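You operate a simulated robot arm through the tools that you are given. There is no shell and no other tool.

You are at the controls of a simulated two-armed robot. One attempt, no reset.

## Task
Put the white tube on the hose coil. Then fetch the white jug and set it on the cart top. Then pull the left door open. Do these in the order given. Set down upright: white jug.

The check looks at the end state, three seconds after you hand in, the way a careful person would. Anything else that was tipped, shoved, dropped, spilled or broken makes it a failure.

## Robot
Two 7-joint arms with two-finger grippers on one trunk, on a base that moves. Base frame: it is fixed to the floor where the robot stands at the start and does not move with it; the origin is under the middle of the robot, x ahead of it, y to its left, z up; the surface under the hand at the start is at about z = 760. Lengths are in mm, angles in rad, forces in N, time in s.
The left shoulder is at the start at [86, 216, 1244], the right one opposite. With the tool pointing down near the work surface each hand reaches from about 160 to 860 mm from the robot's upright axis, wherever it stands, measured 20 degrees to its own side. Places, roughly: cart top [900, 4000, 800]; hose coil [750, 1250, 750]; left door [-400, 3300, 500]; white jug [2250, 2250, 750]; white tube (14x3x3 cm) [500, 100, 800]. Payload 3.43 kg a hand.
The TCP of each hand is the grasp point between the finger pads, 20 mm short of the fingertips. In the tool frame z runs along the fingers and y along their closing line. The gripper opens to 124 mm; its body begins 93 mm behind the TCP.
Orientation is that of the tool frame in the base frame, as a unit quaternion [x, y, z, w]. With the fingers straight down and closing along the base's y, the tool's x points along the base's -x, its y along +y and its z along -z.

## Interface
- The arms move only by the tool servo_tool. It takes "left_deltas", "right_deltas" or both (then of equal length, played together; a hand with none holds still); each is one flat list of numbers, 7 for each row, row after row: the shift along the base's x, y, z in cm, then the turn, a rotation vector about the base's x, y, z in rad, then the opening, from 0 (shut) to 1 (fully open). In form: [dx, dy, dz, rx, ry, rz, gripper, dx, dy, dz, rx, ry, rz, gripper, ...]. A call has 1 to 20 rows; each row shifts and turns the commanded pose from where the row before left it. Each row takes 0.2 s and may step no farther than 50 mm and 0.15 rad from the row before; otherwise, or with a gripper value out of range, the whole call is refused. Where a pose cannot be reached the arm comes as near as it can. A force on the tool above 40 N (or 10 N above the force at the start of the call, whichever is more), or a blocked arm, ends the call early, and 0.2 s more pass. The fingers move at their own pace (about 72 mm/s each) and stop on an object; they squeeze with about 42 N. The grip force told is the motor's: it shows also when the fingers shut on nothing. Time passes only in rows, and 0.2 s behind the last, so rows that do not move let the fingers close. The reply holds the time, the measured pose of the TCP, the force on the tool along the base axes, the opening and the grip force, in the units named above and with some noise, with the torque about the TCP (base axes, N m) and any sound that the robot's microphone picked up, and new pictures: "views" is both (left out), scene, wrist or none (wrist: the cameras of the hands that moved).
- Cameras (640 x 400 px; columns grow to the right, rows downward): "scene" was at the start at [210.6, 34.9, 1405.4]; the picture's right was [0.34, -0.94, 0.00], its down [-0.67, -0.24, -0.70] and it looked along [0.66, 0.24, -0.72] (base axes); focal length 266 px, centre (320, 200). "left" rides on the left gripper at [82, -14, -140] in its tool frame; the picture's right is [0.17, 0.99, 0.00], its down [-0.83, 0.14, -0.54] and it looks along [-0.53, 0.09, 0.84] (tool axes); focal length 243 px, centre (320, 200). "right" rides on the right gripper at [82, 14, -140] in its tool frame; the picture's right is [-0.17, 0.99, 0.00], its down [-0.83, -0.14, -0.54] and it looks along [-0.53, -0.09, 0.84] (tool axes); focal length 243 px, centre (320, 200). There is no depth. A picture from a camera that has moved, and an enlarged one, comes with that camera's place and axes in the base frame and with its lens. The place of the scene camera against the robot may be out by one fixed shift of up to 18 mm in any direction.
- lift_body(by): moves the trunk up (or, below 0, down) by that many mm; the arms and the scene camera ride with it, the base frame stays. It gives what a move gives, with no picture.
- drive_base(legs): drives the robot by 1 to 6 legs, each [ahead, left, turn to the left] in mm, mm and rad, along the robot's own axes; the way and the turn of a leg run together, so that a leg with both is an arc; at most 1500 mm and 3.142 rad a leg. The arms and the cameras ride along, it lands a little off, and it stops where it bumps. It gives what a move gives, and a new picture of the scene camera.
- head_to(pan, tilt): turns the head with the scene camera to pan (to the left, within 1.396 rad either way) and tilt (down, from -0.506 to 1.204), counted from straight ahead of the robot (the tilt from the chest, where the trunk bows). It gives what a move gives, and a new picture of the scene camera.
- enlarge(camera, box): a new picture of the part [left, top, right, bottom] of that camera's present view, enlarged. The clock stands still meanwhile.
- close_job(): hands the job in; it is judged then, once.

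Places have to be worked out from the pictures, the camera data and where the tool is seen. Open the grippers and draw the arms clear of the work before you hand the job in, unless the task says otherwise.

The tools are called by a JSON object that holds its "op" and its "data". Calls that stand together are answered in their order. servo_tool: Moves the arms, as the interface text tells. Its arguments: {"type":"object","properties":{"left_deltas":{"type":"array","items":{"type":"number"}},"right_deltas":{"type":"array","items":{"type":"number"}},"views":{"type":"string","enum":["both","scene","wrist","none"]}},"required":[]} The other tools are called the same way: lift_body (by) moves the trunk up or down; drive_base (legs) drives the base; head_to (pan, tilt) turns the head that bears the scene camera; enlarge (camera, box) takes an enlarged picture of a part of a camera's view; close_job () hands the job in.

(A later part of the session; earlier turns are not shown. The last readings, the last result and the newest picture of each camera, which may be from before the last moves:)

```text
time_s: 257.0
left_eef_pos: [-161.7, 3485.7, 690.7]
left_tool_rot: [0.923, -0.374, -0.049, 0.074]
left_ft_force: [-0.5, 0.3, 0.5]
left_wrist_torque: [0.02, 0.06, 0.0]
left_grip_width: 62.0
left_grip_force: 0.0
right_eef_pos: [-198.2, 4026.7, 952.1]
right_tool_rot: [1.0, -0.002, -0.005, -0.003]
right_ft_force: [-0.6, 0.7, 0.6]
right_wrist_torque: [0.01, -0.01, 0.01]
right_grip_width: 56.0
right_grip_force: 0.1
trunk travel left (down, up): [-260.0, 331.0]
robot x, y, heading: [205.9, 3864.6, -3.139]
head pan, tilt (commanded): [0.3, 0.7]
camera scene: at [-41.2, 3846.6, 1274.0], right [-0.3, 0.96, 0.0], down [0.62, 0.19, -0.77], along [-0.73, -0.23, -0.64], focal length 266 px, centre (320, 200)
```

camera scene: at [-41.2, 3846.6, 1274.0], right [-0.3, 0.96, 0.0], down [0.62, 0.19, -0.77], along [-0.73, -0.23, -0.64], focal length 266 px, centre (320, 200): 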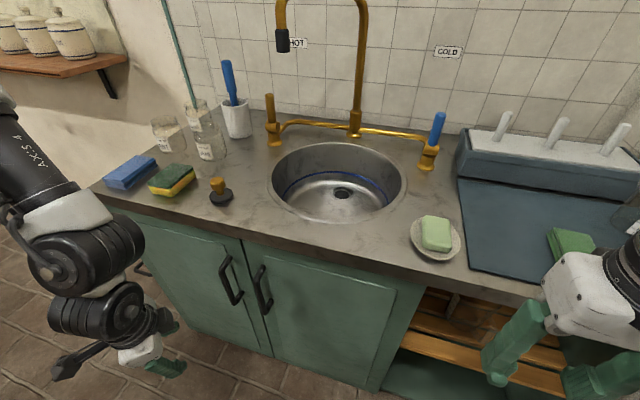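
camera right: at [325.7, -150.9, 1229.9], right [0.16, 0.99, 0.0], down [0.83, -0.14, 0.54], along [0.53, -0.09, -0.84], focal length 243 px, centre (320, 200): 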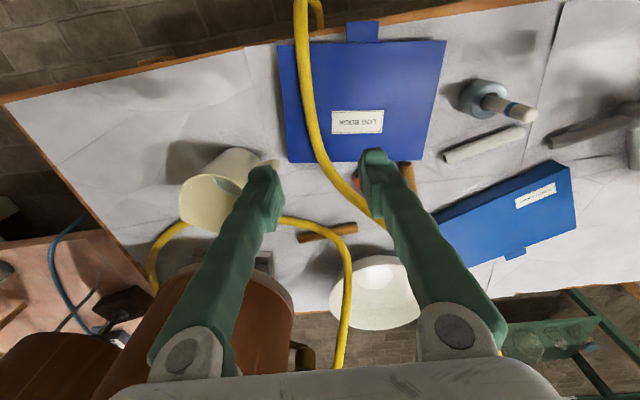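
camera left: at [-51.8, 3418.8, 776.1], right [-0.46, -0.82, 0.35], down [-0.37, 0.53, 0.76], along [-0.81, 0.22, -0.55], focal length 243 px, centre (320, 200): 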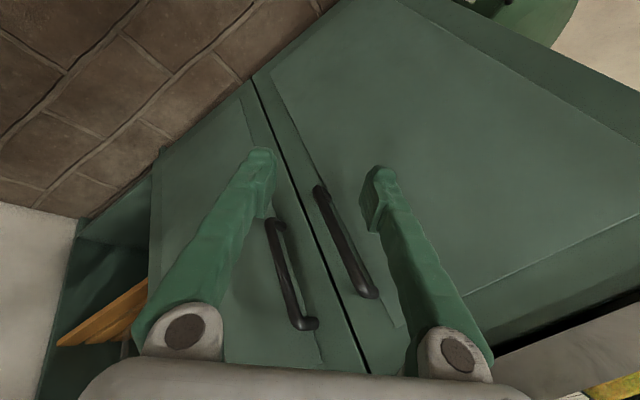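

Now I square the left hand up with a 0.5 rad forward pitch, moving toward (-230, 3480, 760).

{"op": "servo_tool", "data": {"left_deltas": [-0.5, 0, 1.0, 0.0484, 0.0533, 0.1015, 0.5, -0.9, 0, 1.0, 0.0484, 0.0533, 0.1015, 0.5, -0.9, 0, 1.0, 0.0484, 0.0533, 0.1015, 0.5, -0.9, 0, 1.0, 0.0484, 0.0533, 0.1015, 0.5, -0.9, 0, 1.0, 0.0484, 0.0533, 0.1015, 0.5, -0.9, 0, 1.0, 0.0484, 0.0533, 0.1015, 0.5, -0.9, 0, 1.0, 0.0484, 0.0533, 0.1015, 0.5], "views": "both"}}

```text
time_s: 258.6
left_eef_pos: [-248.4, 3475.5, 740.3]
left_tool_rot: [0.969, 0.002, -0.246, 0.0]
left_ft_force: [-0.4, 0.2, 0.2]
left_wrist_torque: [0.01, -0.02, 0.03]
left_grip_width: 61.8
left_grip_force: 0.0
left hand out of reach, approached as far as the arm can: row 1, 2, 3, 4, 5, 6, 7
right_eef_pos: [-198.5, 4026.3, 951.9]
right_tool_rot: [1.0, -0.002, -0.005, -0.003]
right_ft_force: [-0.9, 0.1, 0.0]
right_wrist_torque: [0.05, 0.01, 0.02]
right_grip_width: 55.9
right_grip_force: 0.1
trunk travel left (down, up): [-260.0, 331.0]
robot x, y, heading: [206.9, 3867.0, -3.142]
head pan, tilt (commanded): [0.3, 0.7]
camera scene: at [-40.9, 3846.0, 1274.0], right [-0.3, 0.95, 0.0], down [0.61, 0.19, -0.77], along [-0.73, -0.23, -0.64], focal length 266 px, centre (320, 200)
camera left: at [-109.5, 3488.6, 824.7], right [0.15, -0.99, -0.08], down [-0.47, -0.14, 0.87], along [-0.87, -0.09, -0.48], focal length 243 px, centre (320, 200)
```

scene: 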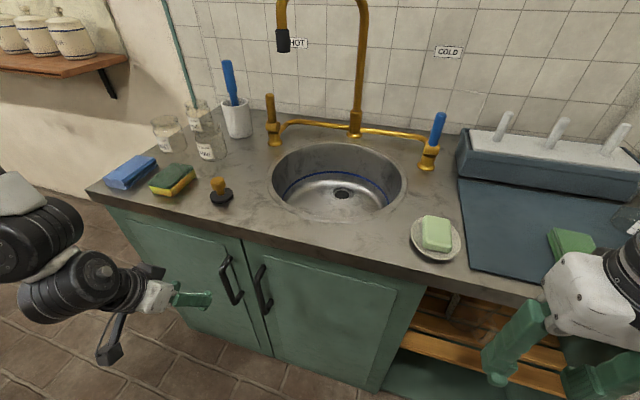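
left: 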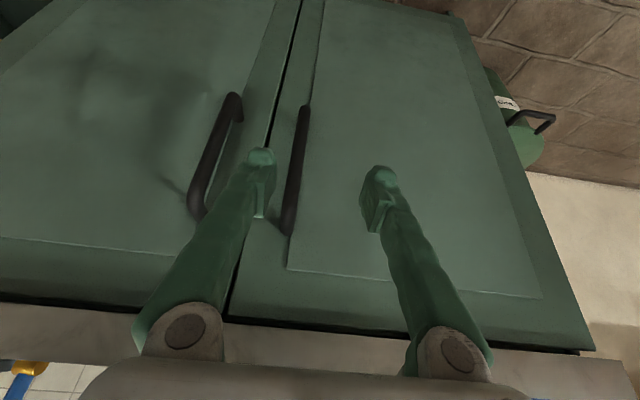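

The hand is squared and the bar lies between the fingers, about 20 mm off-centre, at (-334, 3496). Since the arm is near its reach limit, I use the base for the fine motion: 20 mm to +y first.

{"op": "drive_base", "data": {"legs": [[0, -21, 0]]}}

{"op": "enlarge", "data": {"camera": "left", "box": [160, 60, 480, 260]}}

```text
time_s: 259.6
left_eef_pos: [-247.9, 3496.0, 740.6]
left_tool_rot: [0.969, 0.0, -0.248, 0.0]
left_ft_force: [-0.6, -0.3, 1.1]
left_wrist_torque: [-0.01, 0.01, -0.01]
left_grip_width: 61.9
left_grip_force: 0.1
right_eef_pos: [-199.3, 4047.4, 951.6]
right_tool_rot: [1.0, -0.001, -0.005, -0.003]
right_ft_force: [0.1, 0.0, -0.2]
right_wrist_torque: [-0.03, -0.03, 0.01]
right_grip_width: 55.7
right_grip_force: 0.1
trunk travel left (down, up): [-260.0, 331.0]
robot x, y, heading: [205.1, 3888.4, -3.139]
head pan, tilt (commanded): [0.3, 0.7]
camera scene: at [-41.2, 3867.5, 1273.9], right [-0.3, 0.95, 0.0], down [0.62, 0.19, -0.77], along [-0.73, -0.23, -0.64], focal length 266 px, centre (320, 200)
```

scene: 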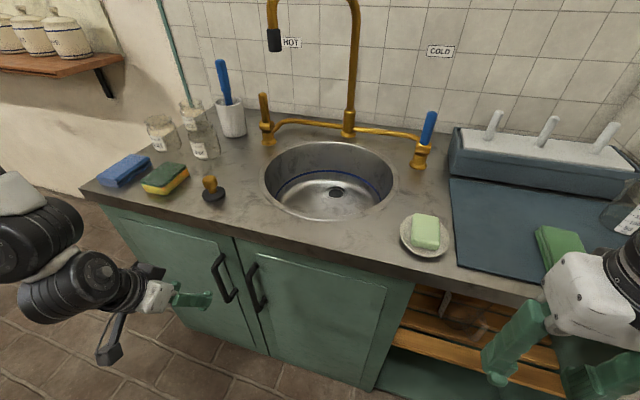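

```text
2.00 times, centred on (320, 160) of left
camera zoom: at [-109.4, 3509.6, 824.7], right [0.15, -0.99, -0.08], down [-0.47, -0.14, 0.87], along [-0.87, -0.09, -0.49], focal length 485 px, centre (320, 280)
```

zoom: 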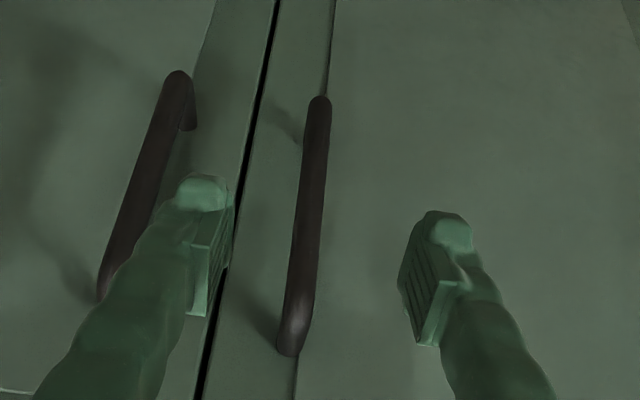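

The bar is centred between the fingers. I narrow the opening to about 47 mm and try lowering with the arm to grasp height z ≈ 660.

{"op": "servo_tool", "data": {"left_deltas": [0, 0, -2.0, 0, 0, 0, 0.38, 0, 0, -2.0, 0, 0, 0, 0.38, 0, 0, -2.0, 0, 0, 0, 0.38, 0, 0, -2.0, 0, 0, 0, 0.38], "views": "wrist"}}

```text
time_s: 260.6
left_eef_pos: [-248.6, 3496.2, 660.8]
left_tool_rot: [0.969, 0.0, -0.247, 0.0]
left_ft_force: [-0.1, -0.5, 0.1]
left_wrist_torque: [0.03, -0.01, 0.0]
left_grip_width: 47.0
left_grip_force: 0.0
right_eef_pos: [-200.0, 4047.1, 952.5]
right_tool_rot: [1.0, -0.002, -0.004, -0.003]
right_ft_force: [0.7, -0.4, -0.8]
right_wrist_torque: [0.02, -0.02, 0.01]
right_grip_width: 55.8
right_grip_force: 0.0
trunk travel left (down, up): [-260.0, 331.0]
robot x, y, heading: [208.9, 3882.6, -3.135]
head pan, tilt (commanded): [0.3, 0.7]
camera left: at [-110.0, 3508.9, 744.7], right [0.15, -0.99, -0.08], down [-0.47, -0.14, 0.87], along [-0.87, -0.09, -0.49], focal length 243 px, centre (320, 200)
```

left: 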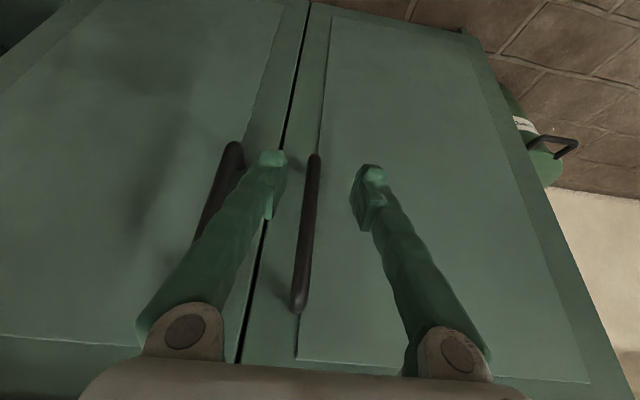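

Aligned: the bar is at y ≈ 3496 and TCP at y = 3496, z = 661. I advance 84 mm to straddle the bar.

{"op": "servo_tool", "data": {"left_deltas": [-2.2, 0, 0, 0, 0, 0, 0.38, -2.2, 0, 0, 0, 0, 0, 0.38, -2.0, 0, 0, 0, 0, 0, 0.38, -2.0, 0, 0, 0, 0, 0, 0.38], "views": "both"}}

{"op": "enlarge", "data": {"camera": "left", "box": [200, 100, 440, 250]}}

```text
time_s: 261.6
left_eef_pos: [-332.4, 3496.9, 661.2]
left_tool_rot: [0.969, 0.0, -0.246, 0.0]
left_ft_force: [0.2, 0.2, -0.1]
left_wrist_torque: [0.01, -0.02, -0.02]
left_grip_width: 47.3
left_grip_force: 0.1
right_eef_pos: [-200.1, 4047.6, 952.4]
right_tool_rot: [1.0, -0.002, -0.004, -0.002]
right_ft_force: [1.0, 0.2, 0.0]
right_wrist_torque: [-0.03, -0.04, -0.01]
right_grip_width: 55.6
right_grip_force: 0.1
trunk travel left (down, up): [-260.0, 331.0]
robot x, y, heading: [205.7, 3882.5, -3.138]
head pan, tilt (commanded): [0.3, 0.7]
camera scene: at [-41.6, 3867.4, 1273.9], right [-0.3, 0.95, 0.0], down [0.62, 0.19, -0.76], along [-0.73, -0.23, -0.64], focal length 266 px, centre (320, 200)
camera left: at [-194.0, 3509.7, 745.0], right [0.15, -0.99, -0.08], down [-0.47, -0.14, 0.87], along [-0.87, -0.09, -0.49], focal length 243 px, centre (320, 200)
```

scene: 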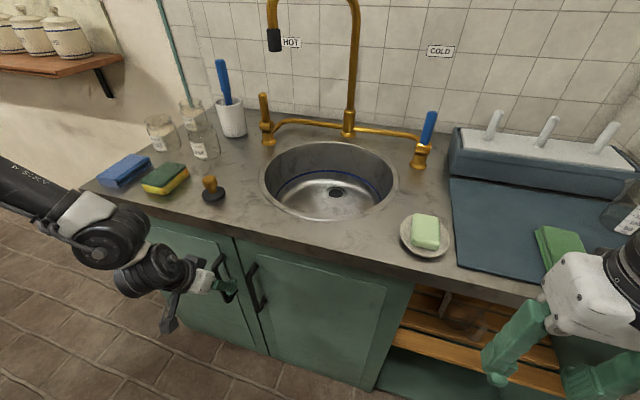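
left: 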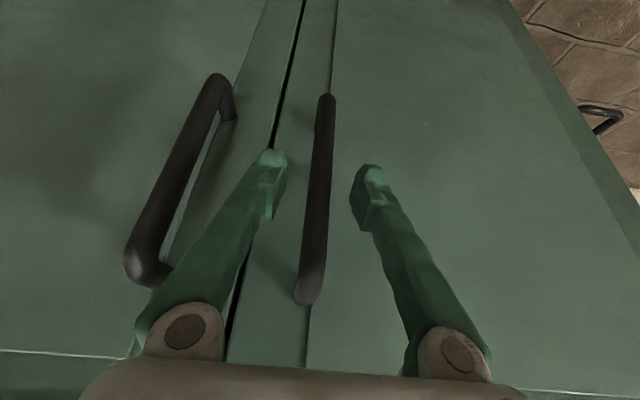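

```text
2.67 times, centred on (320, 175) of left
camera zoom: at [-194.0, 3509.7, 745.0], right [0.15, -0.99, -0.08], down [-0.47, -0.14, 0.87], along [-0.87, -0.09, -0.49], focal length 647 px, centre (320, 267)
```

zoom: 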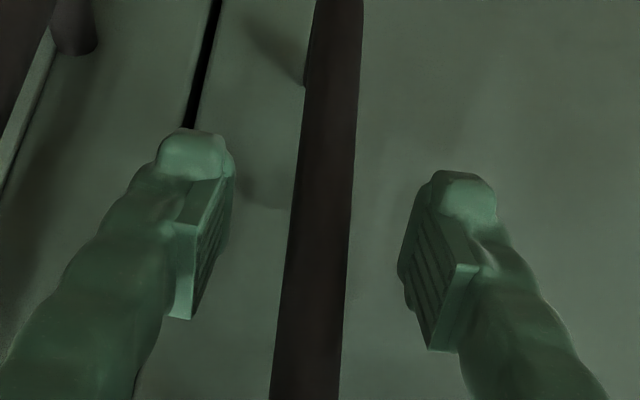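

The bar is right between the pads. I close on it.

{"op": "servo_tool", "data": {"left_deltas": [0, 0, 0, 0, 0, 0, 0.25, 0, 0, 0, 0, 0, 0, 0.12, 0, 0, 0, 0, 0, 0, 0.03, 0, 0, 0, 0, 0, 0, 0.0, 0, 0, 0, 0, 0, 0, 0.0], "views": "wrist"}}

```text
time_s: 262.8
left_eef_pos: [-333.0, 3497.5, 660.2]
left_tool_rot: [0.969, 0.0, -0.246, 0.0]
left_ft_force: [0.1, 1.0, -3.2]
left_wrist_torque: [-0.01, 0.0, -0.01]
left_grip_width: 15.0
left_grip_force: 45.0
right_eef_pos: [-199.5, 4046.9, 952.5]
right_tool_rot: [1.0, -0.002, -0.004, -0.003]
right_ft_force: [0.5, 0.0, 1.1]
right_wrist_torque: [0.0, -0.01, 0.03]
right_grip_width: 55.8
right_grip_force: 0.0
trunk travel left (down, up): [-260.0, 331.0]
robot x, y, heading: [208.4, 3882.8, -3.138]
head pan, tilt (commanded): [0.3, 0.7]
camera left: at [-193.7, 3509.7, 745.0], right [0.15, -0.99, -0.08], down [-0.47, -0.14, 0.87], along [-0.87, -0.09, -0.49], focal length 243 px, centre (320, 200)
```

left: 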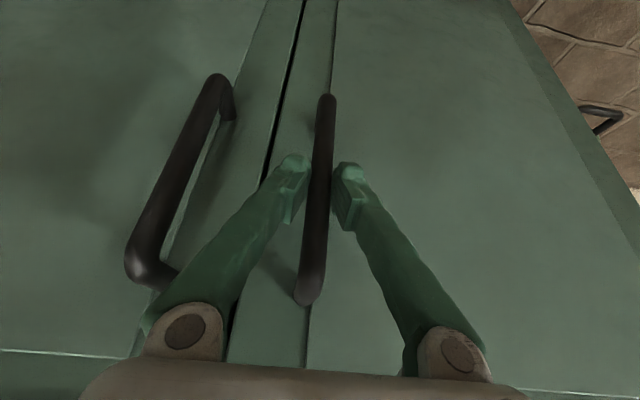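

The bar is gripped (15 mm, 45 N). I start pulling along the door's arc (hinge about (-385, 3145)), with a slight yaw to follow it.

{"op": "servo_tool", "data": {"left_deltas": [1.5, -0.2, 0, 0, 0, -0.04, 0.0, 1.5, -0.3, 0, 0, 0, -0.04, 0.0, 1.5, -0.4, 0, 0, 0, -0.04, 0.0, 1.5, -0.5, 0, 0, 0, -0.04, 0.0], "views": "both"}}

```text
time_s: 263.8
left_eef_pos: [-270.7, 3483.0, 660.8]
left_tool_rot: [0.966, -0.078, -0.246, -0.021]
left_ft_force: [2.7, 5.3, 1.8]
left_wrist_torque: [0.06, -0.12, 0.13]
left_grip_width: 14.8
left_grip_force: 45.1
right_eef_pos: [-199.5, 4047.2, 951.9]
right_tool_rot: [1.0, -0.002, -0.005, -0.003]
right_ft_force: [-0.1, 0.7, 0.1]
right_wrist_torque: [0.01, 0.0, 0.01]
right_grip_width: 55.7
right_grip_force: 0.0
trunk travel left (down, up): [-260.0, 331.0]
robot x, y, heading: [205.3, 3888.1, -3.142]
head pan, tilt (commanded): [0.3, 0.7]
camera scene: at [-40.2, 3867.7, 1274.2], right [-0.3, 0.95, 0.0], down [0.61, 0.19, -0.77], along [-0.73, -0.23, -0.64], focal length 266 px, centre (320, 200)
camera left: at [-131.9, 3473.9, 745.0], right [-0.01, -1.0, -0.08], down [-0.49, -0.06, 0.87], along [-0.87, 0.05, -0.49], focal length 243 px, centre (320, 200)
```

scene: 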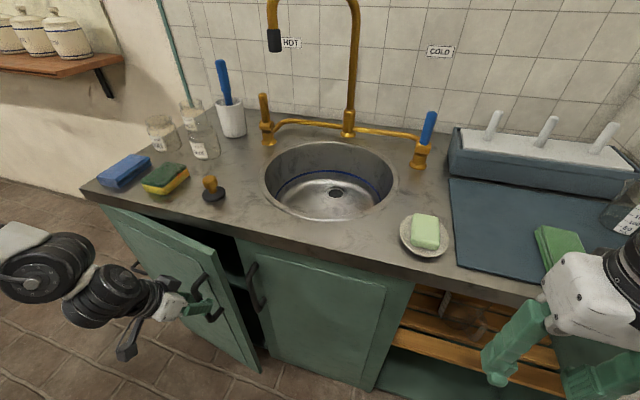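
left: 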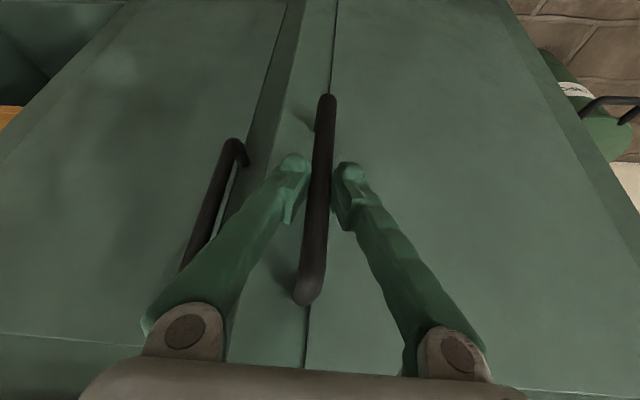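

The door swings open smoothly with little force. I continue along the arc to about 30°.

{"op": "servo_tool", "data": {"left_deltas": [1.4, -0.5, 0, 0, 0, -0.044, 0.0, 1.4, -0.55, 0, 0, 0, -0.044, 0.0, 1.4, -0.6, 0, 0, 0, -0.044, 0.0, 1.4, -0.7, 0, 0, 0, -0.044, 0.0, 1.35, -0.75, 0, 0, 0, -0.044, 0.0, 1.3, -0.8, 0, 0, 0, -0.044, 0.0, 1.3, -0.85, 0, 0, 0, -0.044, 0.0, 1.25, -0.9, 0, 0, 0, -0.044, 0.0], "views": "both"}}

```text
time_s: 265.6
left_eef_pos: [-163.9, 3429.0, 661.3]
left_tool_rot: [0.938, -0.246, -0.238, -0.063]
left_ft_force: [16.7, 22.9, 8.3]
left_wrist_torque: [-0.15, -0.8, 0.01]
left_grip_width: 14.6
left_grip_force: 45.1
right_eef_pos: [-199.2, 4048.1, 952.5]
right_tool_rot: [1.0, -0.002, -0.006, -0.002]
right_ft_force: [0.0, 0.8, 0.7]
right_wrist_torque: [-0.01, 0.0, 0.01]
right_grip_width: 55.9
right_grip_force: 0.0
trunk travel left (down, up): [-260.0, 331.0]
robot x, y, heading: [201.3, 3886.4, -3.143]
head pan, tilt (commanded): [0.3, 0.7]
camera scene: at [-39.1, 3869.6, 1274.5], right [-0.3, 0.95, 0.0], down [0.61, 0.19, -0.77], along [-0.73, -0.23, -0.64], focal length 266 px, centre (320, 200)
camera left: at [-34.3, 3371.3, 745.3], right [-0.36, -0.93, -0.08], down [-0.48, 0.11, 0.87], along [-0.8, 0.35, -0.49], focal length 243 px, centre (320, 200)
```

scene: 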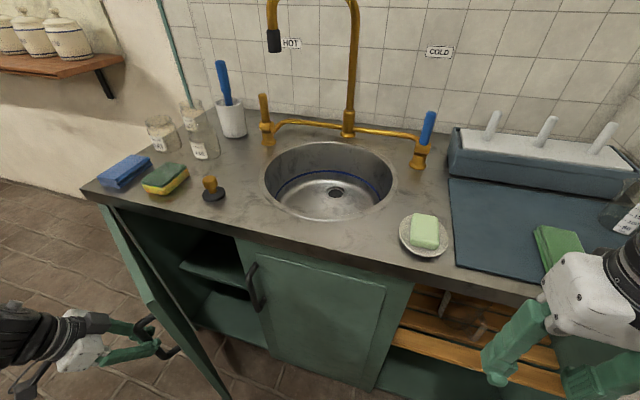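
left: 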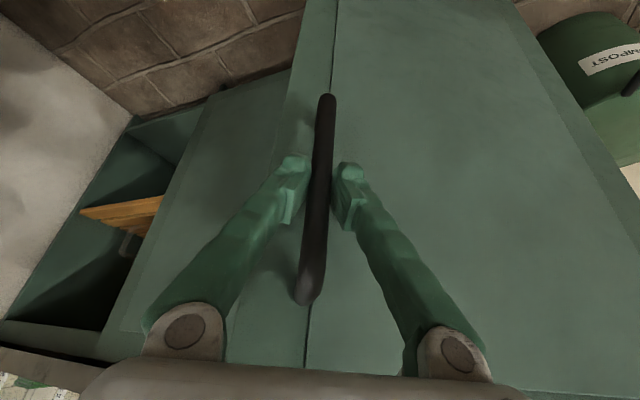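

The pull is now partly radial (about 28 N outward), so the true radius is a bit larger; refitting puts the hinge near (-392, 3110). I continue with the corrected arc in smaller batches.

{"op": "servo_tool", "data": {"left_deltas": [1.2, 0.0, 0, 0, 0, -0.03, 0.0, 1.3, -0.8, 0, 0, 0, -0.04, 0.0, 1.2, -0.9, 0, 0, 0, -0.04, 0.0, 1.0, -0.9, 0, 0, 0, -0.04, 0.0], "views": "scene"}}

```text
time_s: 266.6
left_eef_pos: [-123.2, 3395.9, 661.2]
left_tool_rot: [0.917, -0.313, -0.237, -0.076]
left_ft_force: [-22.1, -22.8, 8.4]
left_wrist_torque: [-0.91, -0.56, 0.28]
left_grip_width: 14.6
left_grip_force: 45.0
right_eef_pos: [-201.1, 4046.9, 951.4]
right_tool_rot: [1.0, -0.002, -0.004, -0.002]
right_ft_force: [-0.1, 0.6, 0.4]
right_wrist_torque: [-0.02, 0.02, 0.02]
right_grip_width: 55.7
right_grip_force: 0.0
trunk travel left (down, up): [-260.0, 331.0]
robot x, y, heading: [204.3, 3885.9, -3.137]
head pan, tilt (commanded): [0.3, 0.7]
camera scene: at [-42.7, 3865.8, 1273.7], right [-0.3, 0.95, 0.0], down [0.62, 0.19, -0.76], along [-0.73, -0.23, -0.65], focal length 266 px, centre (320, 200)
```

scene: 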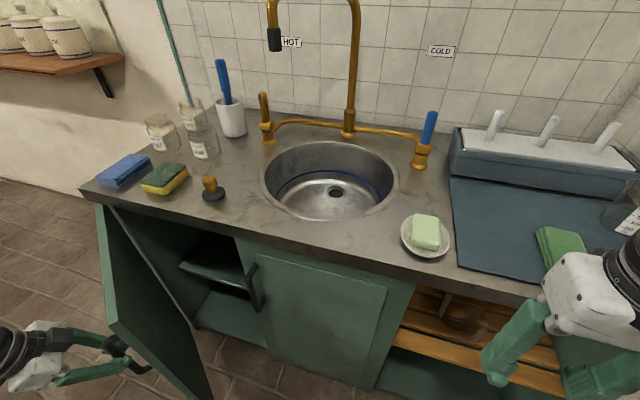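

Fitting the actual positions gives hinge (-389, 3117), radius 385 mm; the door is at about 35°. I continue on that arc.

{"op": "servo_tool", "data": {"left_deltas": [1.5, -2.6, 0, 0, 0, -0.05, 0.0, 1.9, -2.3, 0, 0, 0, -0.07, 0.0, 1.8, -2.5, 0, 0, 0, -0.07, 0.0], "views": "both"}}

```text
time_s: 267.4
left_eef_pos: [-66.4, 3326.0, 660.9]
left_tool_rot: [0.883, -0.399, -0.226, -0.101]
left_ft_force: [-11.1, -7.3, 7.8]
left_wrist_torque: [0.05, 0.22, 0.1]
left_grip_width: 14.9
left_grip_force: 45.3
right_eef_pos: [-199.8, 4047.2, 952.6]
right_tool_rot: [1.0, -0.002, -0.005, -0.003]
right_ft_force: [-0.4, -0.2, 0.1]
right_wrist_torque: [0.01, 0.01, 0.03]
right_grip_width: 55.8
right_grip_force: 0.0
trunk travel left (down, up): [-260.0, 331.0]
robot x, y, heading: [202.7, 3884.2, -3.142]
head pan, tilt (commanded): [0.3, 0.7]
camera scene: at [-41.5, 3867.2, 1273.9], right [-0.3, 0.95, 0.0], down [0.62, 0.19, -0.76], along [-0.73, -0.23, -0.64], focal length 266 px, centre (320, 200)
camera left: at [35.6, 3229.2, 744.8], right [-0.65, -0.76, -0.08], down [-0.41, 0.26, 0.87], along [-0.64, 0.6, -0.48], focal length 243 px, centre (320, 200)
```

scene: 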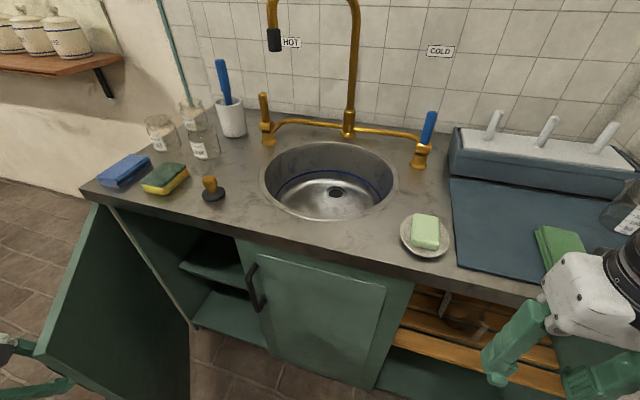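
left: 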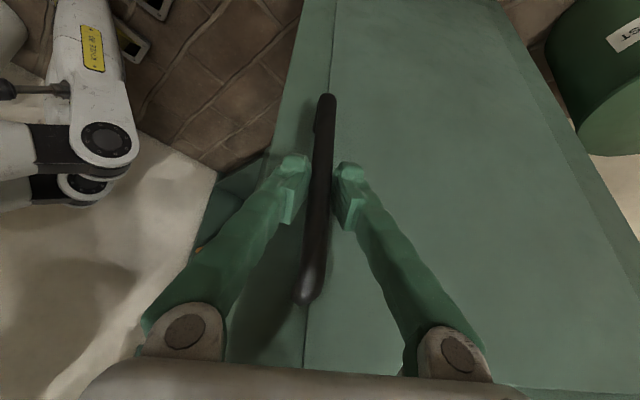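

The door is now about 49° open with little force. I continue along the arc.

{"op": "servo_tool", "data": {"left_deltas": [1.5, -2.5, 0, 0, 0, -0.07, 0.0, 1.3, -2.7, 0, 0, 0, -0.08, 0.0, 1.1, -2.8, 0, 0, 0, -0.08, 0.0], "views": "both"}}

```text
time_s: 268.2
left_eef_pos: [-30.8, 3245.7, 661.5]
left_tool_rot: [0.83, -0.499, -0.214, -0.125]
left_ft_force: [-21.1, -6.7, 1.0]
left_wrist_torque: [0.07, 0.21, 0.16]
left_grip_width: 14.7
left_grip_force: 44.8
right_eef_pos: [-201.3, 4045.9, 951.6]
right_tool_rot: [1.0, -0.002, -0.003, -0.001]
right_ft_force: [-0.6, 0.5, -0.7]
right_wrist_torque: [0.0, -0.01, 0.03]
right_grip_width: 55.7
right_grip_force: 0.2
trunk travel left (down, up): [-260.0, 331.0]
robot x, y, heading: [210.2, 3887.4, -3.141]
head pan, tilt (commanded): [0.3, 0.7]
camera scene: at [-42.9, 3867.0, 1273.6], right [-0.3, 0.96, 0.0], down [0.62, 0.19, -0.76], along [-0.73, -0.23, -0.65], focal length 266 px, centre (320, 200)
camera left: at [48.1, 3128.7, 744.9], right [-0.8, -0.59, -0.07], down [-0.34, 0.35, 0.87], along [-0.49, 0.72, -0.48], focal length 243 px, centre (320, 200)
```

scene: 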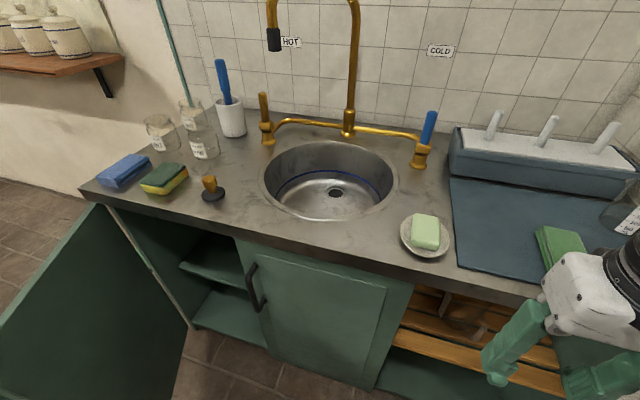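
left: 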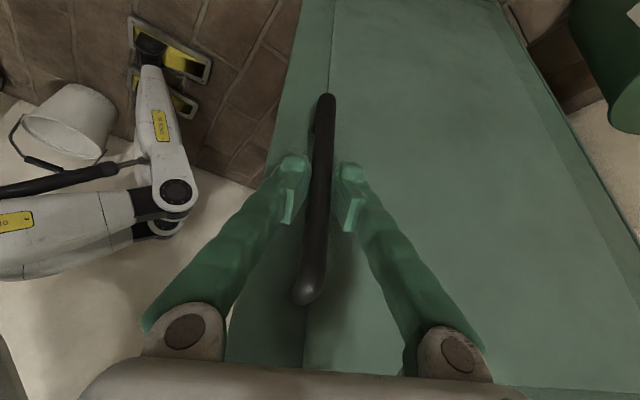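

About 62° open now. I pull two more steps, easing slightly inward.

{"op": "servo_tool", "data": {"left_deltas": [0.3, -2.8, 0, 0, 0, -0.08, 0.0, 0.5, -2.9, 0, 0, 0, -0.08, 0.0], "views": "wrist"}}

```text
time_s: 268.8
left_eef_pos: [-16.4, 3190.9, 660.8]
left_tool_rot: [0.789, -0.563, -0.201, -0.144]
left_ft_force: [-5.1, -1.6, 12.6]
left_wrist_torque: [0.69, 0.15, 0.1]
left_grip_width: 14.7
left_grip_force: 44.7
right_eef_pos: [-199.9, 4048.4, 951.5]
right_tool_rot: [1.0, 0.0, -0.004, -0.001]
right_ft_force: [-0.4, -0.6, 0.9]
right_wrist_torque: [0.0, 0.02, 0.0]
right_grip_width: 55.8
right_grip_force: 0.1
trunk travel left (down, up): [-260.0, 331.0]
robot x, y, heading: [207.7, 3886.2, -3.145]
head pan, tilt (commanded): [0.3, 0.7]
camera left: at [41.2, 3062.2, 745.1], right [-0.89, -0.46, -0.08], down [-0.29, 0.4, 0.87], along [-0.37, 0.79, -0.48], focal length 243 px, centre (320, 200)
```

left: 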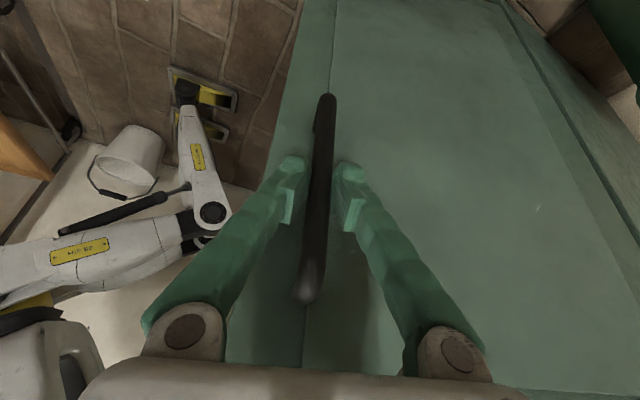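

About 70° open. Two more short steps to reach roughly 80°.

{"op": "servo_tool", "data": {"left_deltas": [0.4, -2.8, 0, 0, 0, -0.08, 0.0, 0.2, -2.8, 0, 0, 0, -0.08, 0.0], "views": "both"}}

```text
time_s: 269.4
left_eef_pos: [-12.0, 3133.8, 661.1]
left_tool_rot: [0.74, -0.625, -0.188, -0.159]
left_ft_force: [-4.4, -0.2, 10.2]
left_wrist_torque: [0.49, -0.05, 0.11]
left_grip_width: 14.7
left_grip_force: 45.1
right_eef_pos: [-199.6, 4048.5, 952.5]
right_tool_rot: [1.0, 0.0, -0.005, -0.002]
right_ft_force: [0.1, 0.2, -0.3]
right_wrist_torque: [0.01, 0.0, -0.04]
right_grip_width: 55.7
right_grip_force: 0.1
trunk travel left (down, up): [-260.0, 331.0]
robot x, y, heading: [203.8, 3888.2, -3.141]
head pan, tilt (commanded): [0.3, 0.7]
camera scene: at [-41.8, 3868.5, 1273.9], right [-0.3, 0.95, 0.0], down [0.62, 0.19, -0.76], along [-0.73, -0.23, -0.64], focal length 266 px, centre (320, 200)
camera left: at [24.7, 2997.8, 745.4], right [-0.95, -0.31, -0.08], down [-0.22, 0.44, 0.87], along [-0.24, 0.84, -0.49], focal length 243 px, centre (320, 200)
```

scene: 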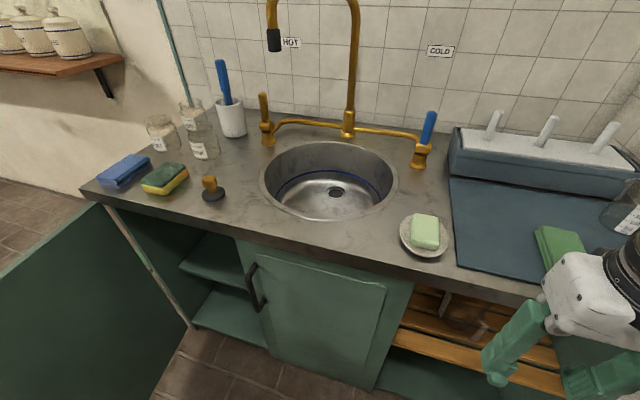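
left: 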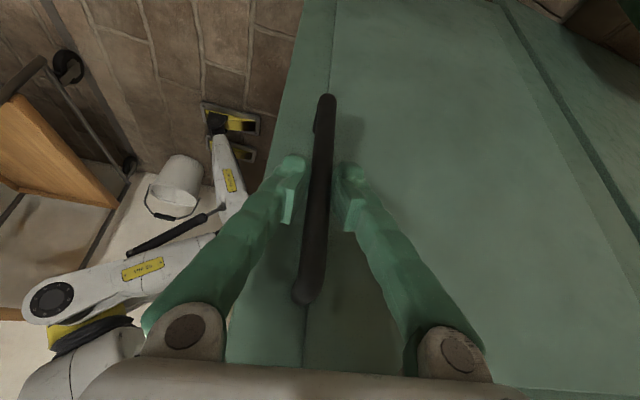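

The door is about 80° open. I release the bar slowly.

{"op": "servo_tool", "data": {"left_deltas": [0, 0, 0, 0, 0, 0, 0.15, 0, 0, 0, 0, 0, 0, 0.2, 0, 0, 0, 0, 0, 0, 0.28, 0, 0, 0, 0, 0, 0, 0.36, 0, 0, 0, 0, 0, 0, 0.4], "views": "wrist"}}

```text
time_s: 270.6
left_eef_pos: [-12.9, 3133.4, 659.2]
left_tool_rot: [0.741, -0.624, -0.189, -0.159]
left_ft_force: [-0.5, -0.2, -0.4]
left_wrist_torque: [-0.01, 0.0, 0.01]
left_grip_width: 49.7
left_grip_force: 0.0
right_eef_pos: [-200.8, 4046.8, 952.9]
right_tool_rot: [1.0, -0.002, -0.004, -0.002]
right_ft_force: [0.5, -0.6, -0.3]
right_wrist_torque: [0.02, 0.02, -0.03]
right_grip_width: 55.9
right_grip_force: 0.0
trunk travel left (down, up): [-260.0, 331.0]
robot x, y, heading: [205.2, 3885.4, -3.144]
head pan, tilt (commanded): [0.3, 0.7]
camera left: at [24.7, 2997.6, 744.3], right [-0.95, -0.31, -0.08], down [-0.22, 0.44, 0.87], along [-0.24, 0.84, -0.49], focal length 243 px, centre (320, 200)
```

left: 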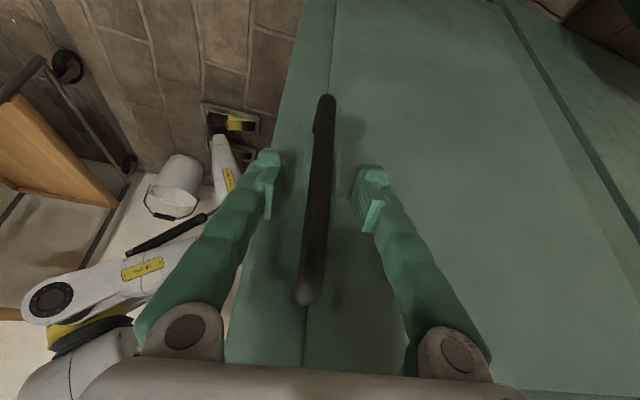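

The bar is free between the fingers. I raise the hand straight up off the handle.

{"op": "servo_tool", "data": {"left_deltas": [0, 0, 2.0, 0, 0, 0, 0.4, 0, 0, 2.5, 0, 0, 0, 0.4, 0, 0, 3.0, 0, 0, 0, 0.4, 0, 0, 3.0, 0, 0, 0, 0.4, 0, 0, 3.0, 0, 0, 0, 0.4], "views": "both"}}

```text
time_s: 271.8
left_eef_pos: [-10.2, 3161.0, 757.2]
left_tool_rot: [0.741, -0.625, -0.188, -0.157]
left_ft_force: [0.4, 0.0, -0.2]
left_wrist_torque: [0.01, -0.01, 0.01]
left_grip_width: 49.6
left_grip_force: 0.1
left hand out of reach, approached as far as the arm can: row 4, 5
right_eef_pos: [-199.7, 4048.1, 951.1]
right_tool_rot: [1.0, -0.002, -0.004, -0.003]
right_ft_force: [0.0, 0.7, -0.2]
right_wrist_torque: [-0.02, -0.01, 0.01]
right_grip_width: 55.7
right_grip_force: 0.0
trunk travel left (down, up): [-260.0, 331.0]
robot x, y, heading: [205.6, 3885.1, -3.141]
head pan, tilt (commanded): [0.3, 0.7]
camera scene: at [-41.0, 3867.7, 1274.0], right [-0.3, 0.95, 0.0], down [0.61, 0.19, -0.77], along [-0.73, -0.23, -0.64], focal length 266 px, centre (320, 200)
camera left: at [26.7, 3025.5, 841.4], right [-0.95, -0.31, -0.08], down [-0.22, 0.44, 0.87], along [-0.24, 0.84, -0.49], focal length 243 px, centre (320, 200)
```

scene: 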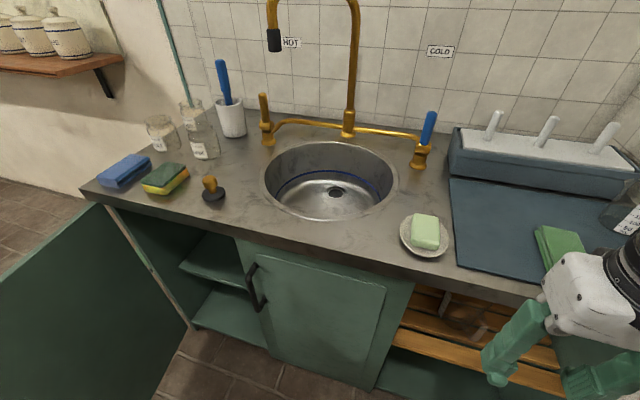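
left: 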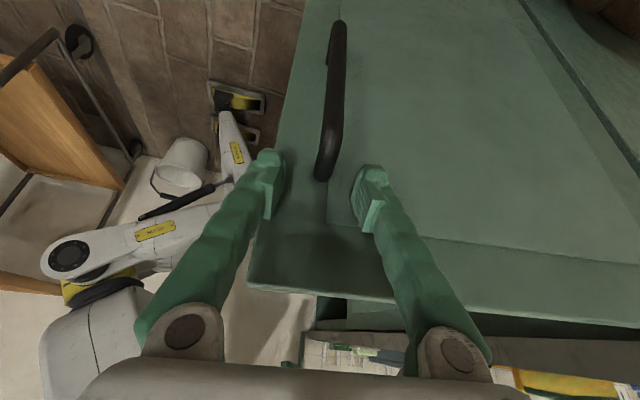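

The arm hit its reach limit and drifted toward the door without touching. I strafe the base 50 mm to its left (-y) to draw the hand off the door, then raise it with the trunk.

{"op": "drive_base", "data": {"legs": [[0, 50, 0]]}}

{"op": "enlarge", "data": {"camera": "left", "box": [0, 0, 640, 400]}}

```text
time_s: 273.1
left_eef_pos: [-10.6, 3110.4, 757.2]
left_tool_rot: [0.742, -0.624, -0.19, -0.157]
left_ft_force: [0.0, 0.3, -0.5]
left_wrist_torque: [-0.01, 0.02, 0.0]
left_grip_width: 49.4
left_grip_force: 0.1
right_eef_pos: [-199.4, 3998.5, 951.9]
right_tool_rot: [1.0, -0.002, -0.004, -0.003]
right_ft_force: [0.0, -0.2, 0.2]
right_wrist_torque: [0.01, 0.03, 0.0]
right_grip_width: 55.9
right_grip_force: 0.1
trunk travel left (down, up): [-260.0, 331.0]
robot x, y, heading: [208.0, 3835.7, -3.138]
head pan, tilt (commanded): [0.3, 0.7]
camera scene: at [-41.2, 3817.8, 1273.9], right [-0.3, 0.95, 0.0], down [0.62, 0.19, -0.76], along [-0.73, -0.23, -0.64], focal length 266 px, centre (320, 200)
```

scene: 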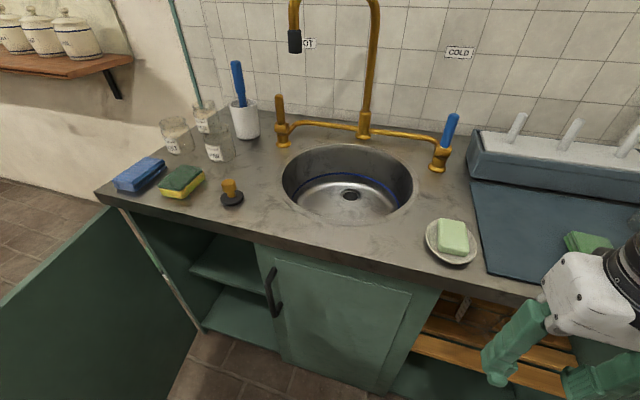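

```text
1.00 times, centred on (320, 200) of left (not enlarged: the box is as wide or as high as the picture)
camera zoom: at [27.0, 2975.5, 841.0], right [-0.95, -0.31, -0.08], down [-0.22, 0.44, 0.87], along [-0.24, 0.84, -0.49], focal length 243 px, centre (320, 200)
```

zoom: 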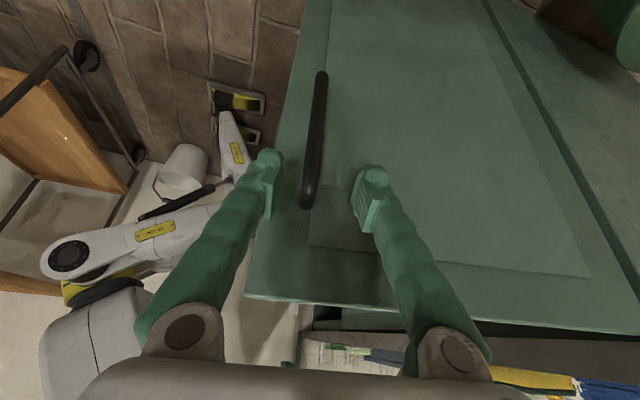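

The hand is clear of the door. I raise the trunk by 150 mm.

{"op": "lift_body", "data": {"by": 150}}

{"op": "head_to", "data": {"pan": 0.7, "tilt": 0.8}}

```text
time_s: 274.9
left_eef_pos: [-27.5, 3111.5, 913.0]
left_tool_rot: [0.731, -0.632, -0.229, -0.121]
left_ft_force: [0.4, 0.4, 0.1]
left_wrist_torque: [0.06, 0.0, -0.01]
left_grip_width: 49.4
left_grip_force: 0.1
right_eef_pos: [-199.1, 3996.6, 1101.7]
right_tool_rot: [1.0, -0.002, -0.005, -0.003]
right_ft_force: [-0.2, 0.1, 0.3]
right_wrist_torque: [0.03, -0.05, -0.01]
right_grip_width: 55.7
right_grip_force: 0.1
trunk travel left (down, up): [-410.0, 181.0]
robot x, y, heading: [210.1, 3837.4, -3.143]
head pan, tilt (commanded): [0.3, 0.7]
```

```text
time_s: 275.8
left_eef_pos: [-27.5, 3111.7, 913.8]
left_tool_rot: [0.731, -0.631, -0.229, -0.121]
left_ft_force: [-0.7, -1.2, 0.4]
left_wrist_torque: [0.02, -0.02, 0.01]
left_grip_width: 49.8
left_grip_force: 0.1
right_eef_pos: [-200.5, 3998.0, 1101.2]
right_tool_rot: [1.0, -0.003, -0.004, -0.003]
right_ft_force: [0.4, 0.5, -0.4]
right_wrist_torque: [0.02, -0.01, 0.0]
right_grip_width: 55.7
right_grip_force: 0.1
trunk travel left (down, up): [-410.0, 181.0]
robot x, y, heading: [203.2, 3834.6, -3.141]
head pan, tilt (commanded): [0.7, 0.799]
camera scene: at [16.5, 3791.1, 1415.6], right [-0.64, 0.76, 0.0], down [0.55, 0.46, -0.7], along [-0.53, -0.45, -0.72], focal length 266 px, centre (320, 200)
```

scene: 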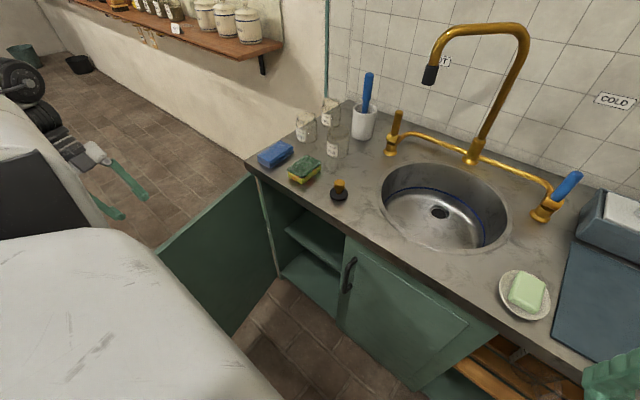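

The left door stands about 80° open and everything else is in place. I lift the left hand higher and bring it back toward the robot, above the door.

{"op": "servo_tool", "data": {"left_deltas": [0, 0, 3.5, 0, 0, 0.05, 0.4, 0, 0, 3.5, 0, 0, 0.08, 0.4, 0, 1.0, 3.5, 0, 0, 0.1, 0.4, 0, 2.0, 3.0, 0, 0, 0.1, 0.4, 0, 3.0, 1.0, 0, 0, 0.1, 0.4, 0, 3.0, 0, 0, 0, 0.1, 0.4, 0, 3.0, 0, 0, 0, 0.1, 0.4, 0, 3.0, 0, 0, 0, 0.1, 0.4], "views": "both"}}

```text
time_s: 277.6
left_eef_pos: [-31.5, 3285.6, 1026.5]
left_tool_rot: [0.908, -0.329, -0.257, -0.031]
left_ft_force: [0.4, -0.3, -0.6]
left_wrist_torque: [0.01, 0.0, 0.01]
left_grip_width: 49.5
left_grip_force: 0.0
left hand out of reach, approached as far as the arm can: row 1, 2, 3
right_eef_pos: [-199.0, 3999.5, 1102.4]
right_tool_rot: [1.0, -0.001, -0.005, -0.003]
right_ft_force: [-0.1, 0.2, 0.1]
right_wrist_torque: [-0.01, 0.0, 0.03]
right_grip_width: 55.7
right_grip_force: 0.0
trunk travel left (down, up): [-410.0, 181.0]
robot x, y, heading: [207.9, 3835.9, -3.139]
head pan, tilt (commanded): [0.7, 0.799]
camera scene: at [16.8, 3791.9, 1415.7], right [-0.65, 0.76, 0.0], down [0.55, 0.46, -0.7], along [-0.53, -0.45, -0.72], focal length 266 px, centre (320, 200)
camera left: at [93.8, 3215.8, 1106.5], right [-0.5, -0.87, 0.03], down [-0.38, 0.25, 0.89], along [-0.78, 0.43, -0.46], focal length 243 px, centre (320, 200)
```

scene: 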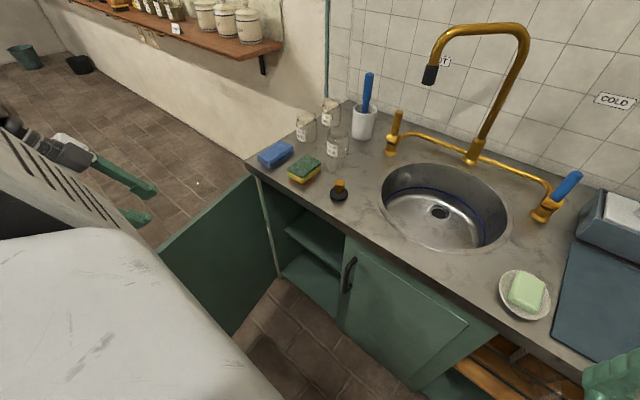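
left: 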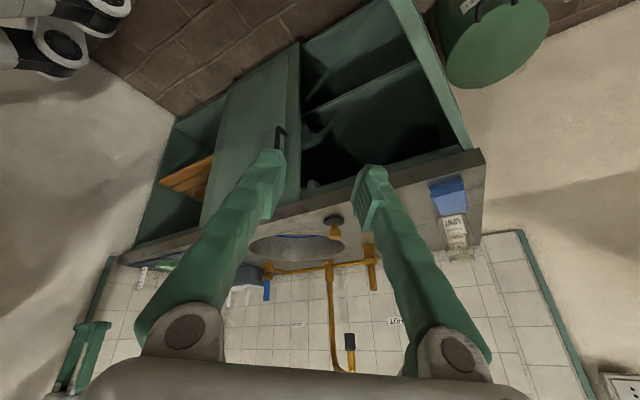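

All is undisturbed. I retract the left hand toward the body, level it roughly tool-down, and open both grippers.

{"op": "servo_tool", "data": {"left_deltas": [0, 3.0, 1.5, 0, -0.08, 0.08, 0.6, 0, 3.0, 1.5, 0, -0.08, 0.08, 0.8, 0, 3.0, 1.5, 0, -0.08, 0.08, 1.0, 0, 3.0, 1.0, 0, -0.08, 0.08, 1.0, 0, 3.0, 0.5, 0, -0.08, 0.08, 1.0], "right_deltas": [0, 0, 0, 0, 0, 0, 0.6, 0, 0, 0, 0, 0, 0, 0.8, 0, 0, 0, 0, 0, 0, 1.0, 0, 0, 0, 0, 0, 0, 1.0, 0, 0, 0, 0, 0, 0, 1.0], "views": "both"}}

```text
time_s: 278.8
left_eef_pos: [-71.1, 3314.4, 1045.2]
left_tool_rot: [0.972, -0.184, -0.139, -0.049]
left_ft_force: [-0.4, -0.2, -0.8]
left_wrist_torque: [0.06, 0.0, -0.01]
left_grip_width: 124.0
left_grip_force: 0.0
left hand out of reach, approached as far as the arm can: row 1, 2, 3, 4, 5
right_eef_pos: [-199.7, 3997.4, 1102.3]
right_tool_rot: [1.0, -0.001, -0.004, -0.002]
right_ft_force: [-0.5, -0.5, 0.0]
right_wrist_torque: [0.02, -0.02, 0.01]
right_grip_width: 123.8
right_grip_force: 0.0
trunk travel left (down, up): [-410.0, 181.0]
robot x, y, heading: [206.3, 3834.5, -3.14]
head pan, tilt (commanded): [0.7, 0.799]
camera scene: at [14.9, 3789.5, 1415.3], right [-0.65, 0.76, 0.0], down [0.55, 0.46, -0.7], along [-0.53, -0.45, -0.72], focal length 266 px, centre (320, 200)
camera right: at [-117.6, 3982.3, 1241.1], right [-0.17, -0.99, 0.0], down [-0.83, 0.14, 0.55], along [-0.54, 0.1, -0.84], focal length 243 px, centre (320, 200)
camera left: at [43.0, 3277.5, 1156.9], right [-0.22, -0.97, -0.09], down [-0.66, 0.08, 0.75], along [-0.72, 0.22, -0.66], focal length 243 px, centre (320, 200)
```

scene: 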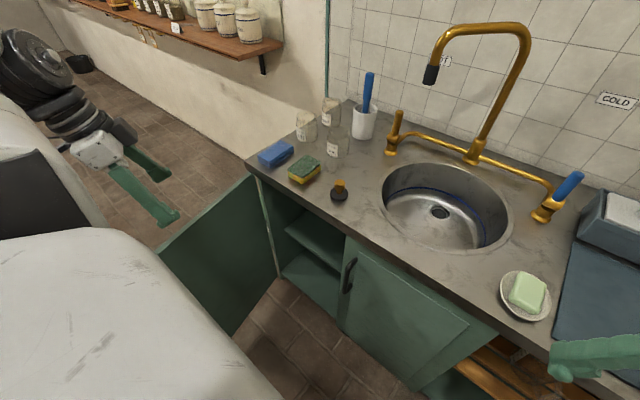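
right: 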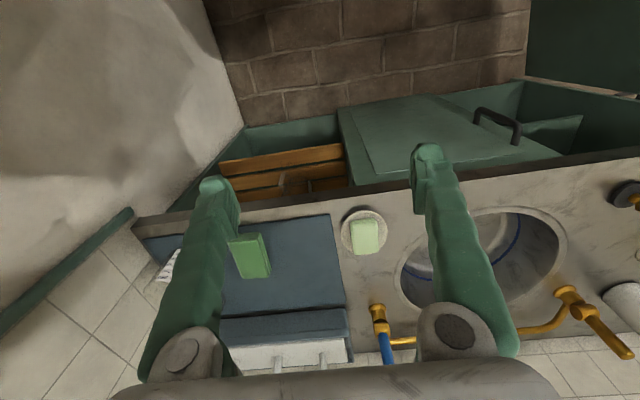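
left: 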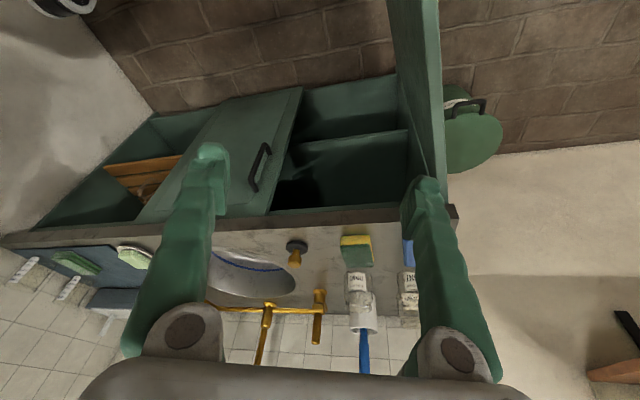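

The wrist view confirms the left door stands wide open. I back off diagonally from the cabinet and cart into open floor so the arms are clear, and look back at the cart.

{"op": "drive_base", "data": {"legs": [[-200, 450, 0], [0, 0, -0.6]]}}

{"op": "head_to", "data": {"pan": -1.3, "tilt": 0.5}}

```text
time_s: 287.5
left_eef_pos: [-114.5, 3107.1, 1047.0]
left_tool_rot: [0.874, -0.463, -0.119, -0.087]
left_ft_force: [0.5, 0.6, 0.0]
left_wrist_torque: [-0.01, 0.03, 0.0]
left_grip_width: 124.1
left_grip_force: 0.1
right_eef_pos: [162.9, 3745.0, 1102.6]
right_tool_rot: [0.955, -0.296, -0.003, -0.004]
right_ft_force: [-0.3, 0.1, -0.1]
right_wrist_torque: [0.0, -0.02, 0.05]
right_grip_width: 123.9
right_grip_force: 0.1
trunk travel left (down, up): [-410.0, 181.0]
robot x, y, heading: [410.2, 3383.3, 2.549]
head pan, tilt (commanded): [0.7, 0.799]
camera scene: at [221.0, 3454.6, 1415.6], right [-0.1, 0.99, 0.0], down [0.71, 0.07, -0.7], along [-0.69, -0.07, -0.72], focal length 266 px, centre (320, 200)
```

scene: 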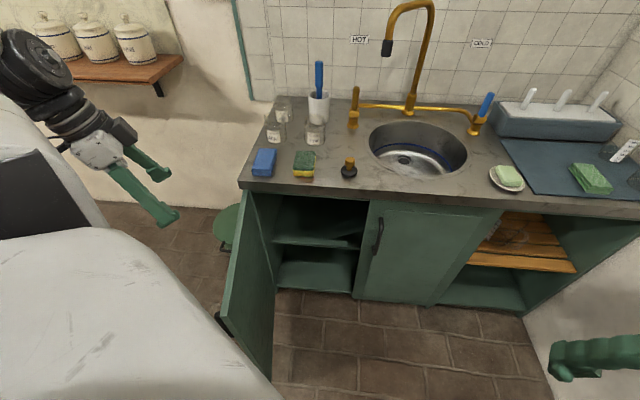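

```text
time_s: 289.4
left_eef_pos: [-114.6, 3107.7, 1047.0]
left_tool_rot: [0.874, -0.463, -0.119, -0.087]
left_ft_force: [0.7, -0.2, 0.1]
left_wrist_torque: [0.0, -0.01, -0.02]
left_grip_width: 124.0
left_grip_force: 0.1
right_eef_pos: [163.0, 3745.0, 1102.2]
right_tool_rot: [0.955, -0.295, -0.003, -0.004]
right_ft_force: [0.1, -0.2, -0.4]
right_wrist_torque: [0.02, 0.0, 0.02]
right_grip_width: 123.9
right_grip_force: 0.1
trunk travel left (down, up): [-410.0, 181.0]
robot x, y, heading: [405.6, 3378.8, 2.545]
head pan, tilt (commanded): [-1.3, 0.499]
camera scene: at [330.3, 3549.2, 1441.5], right [0.95, -0.32, 0.0], down [-0.15, -0.45, -0.88], along [0.28, 0.83, -0.48], focal length 266 px, centre (320, 200)
```

scene: 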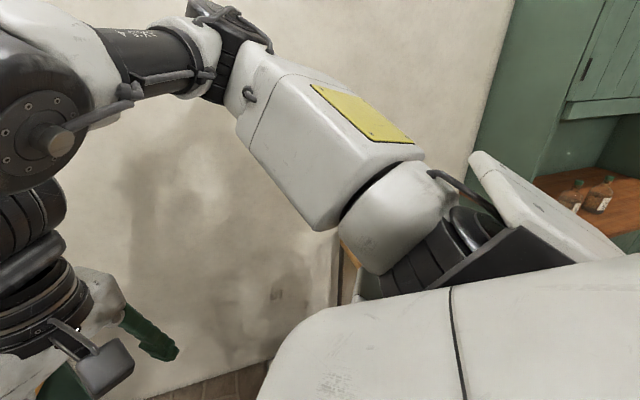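

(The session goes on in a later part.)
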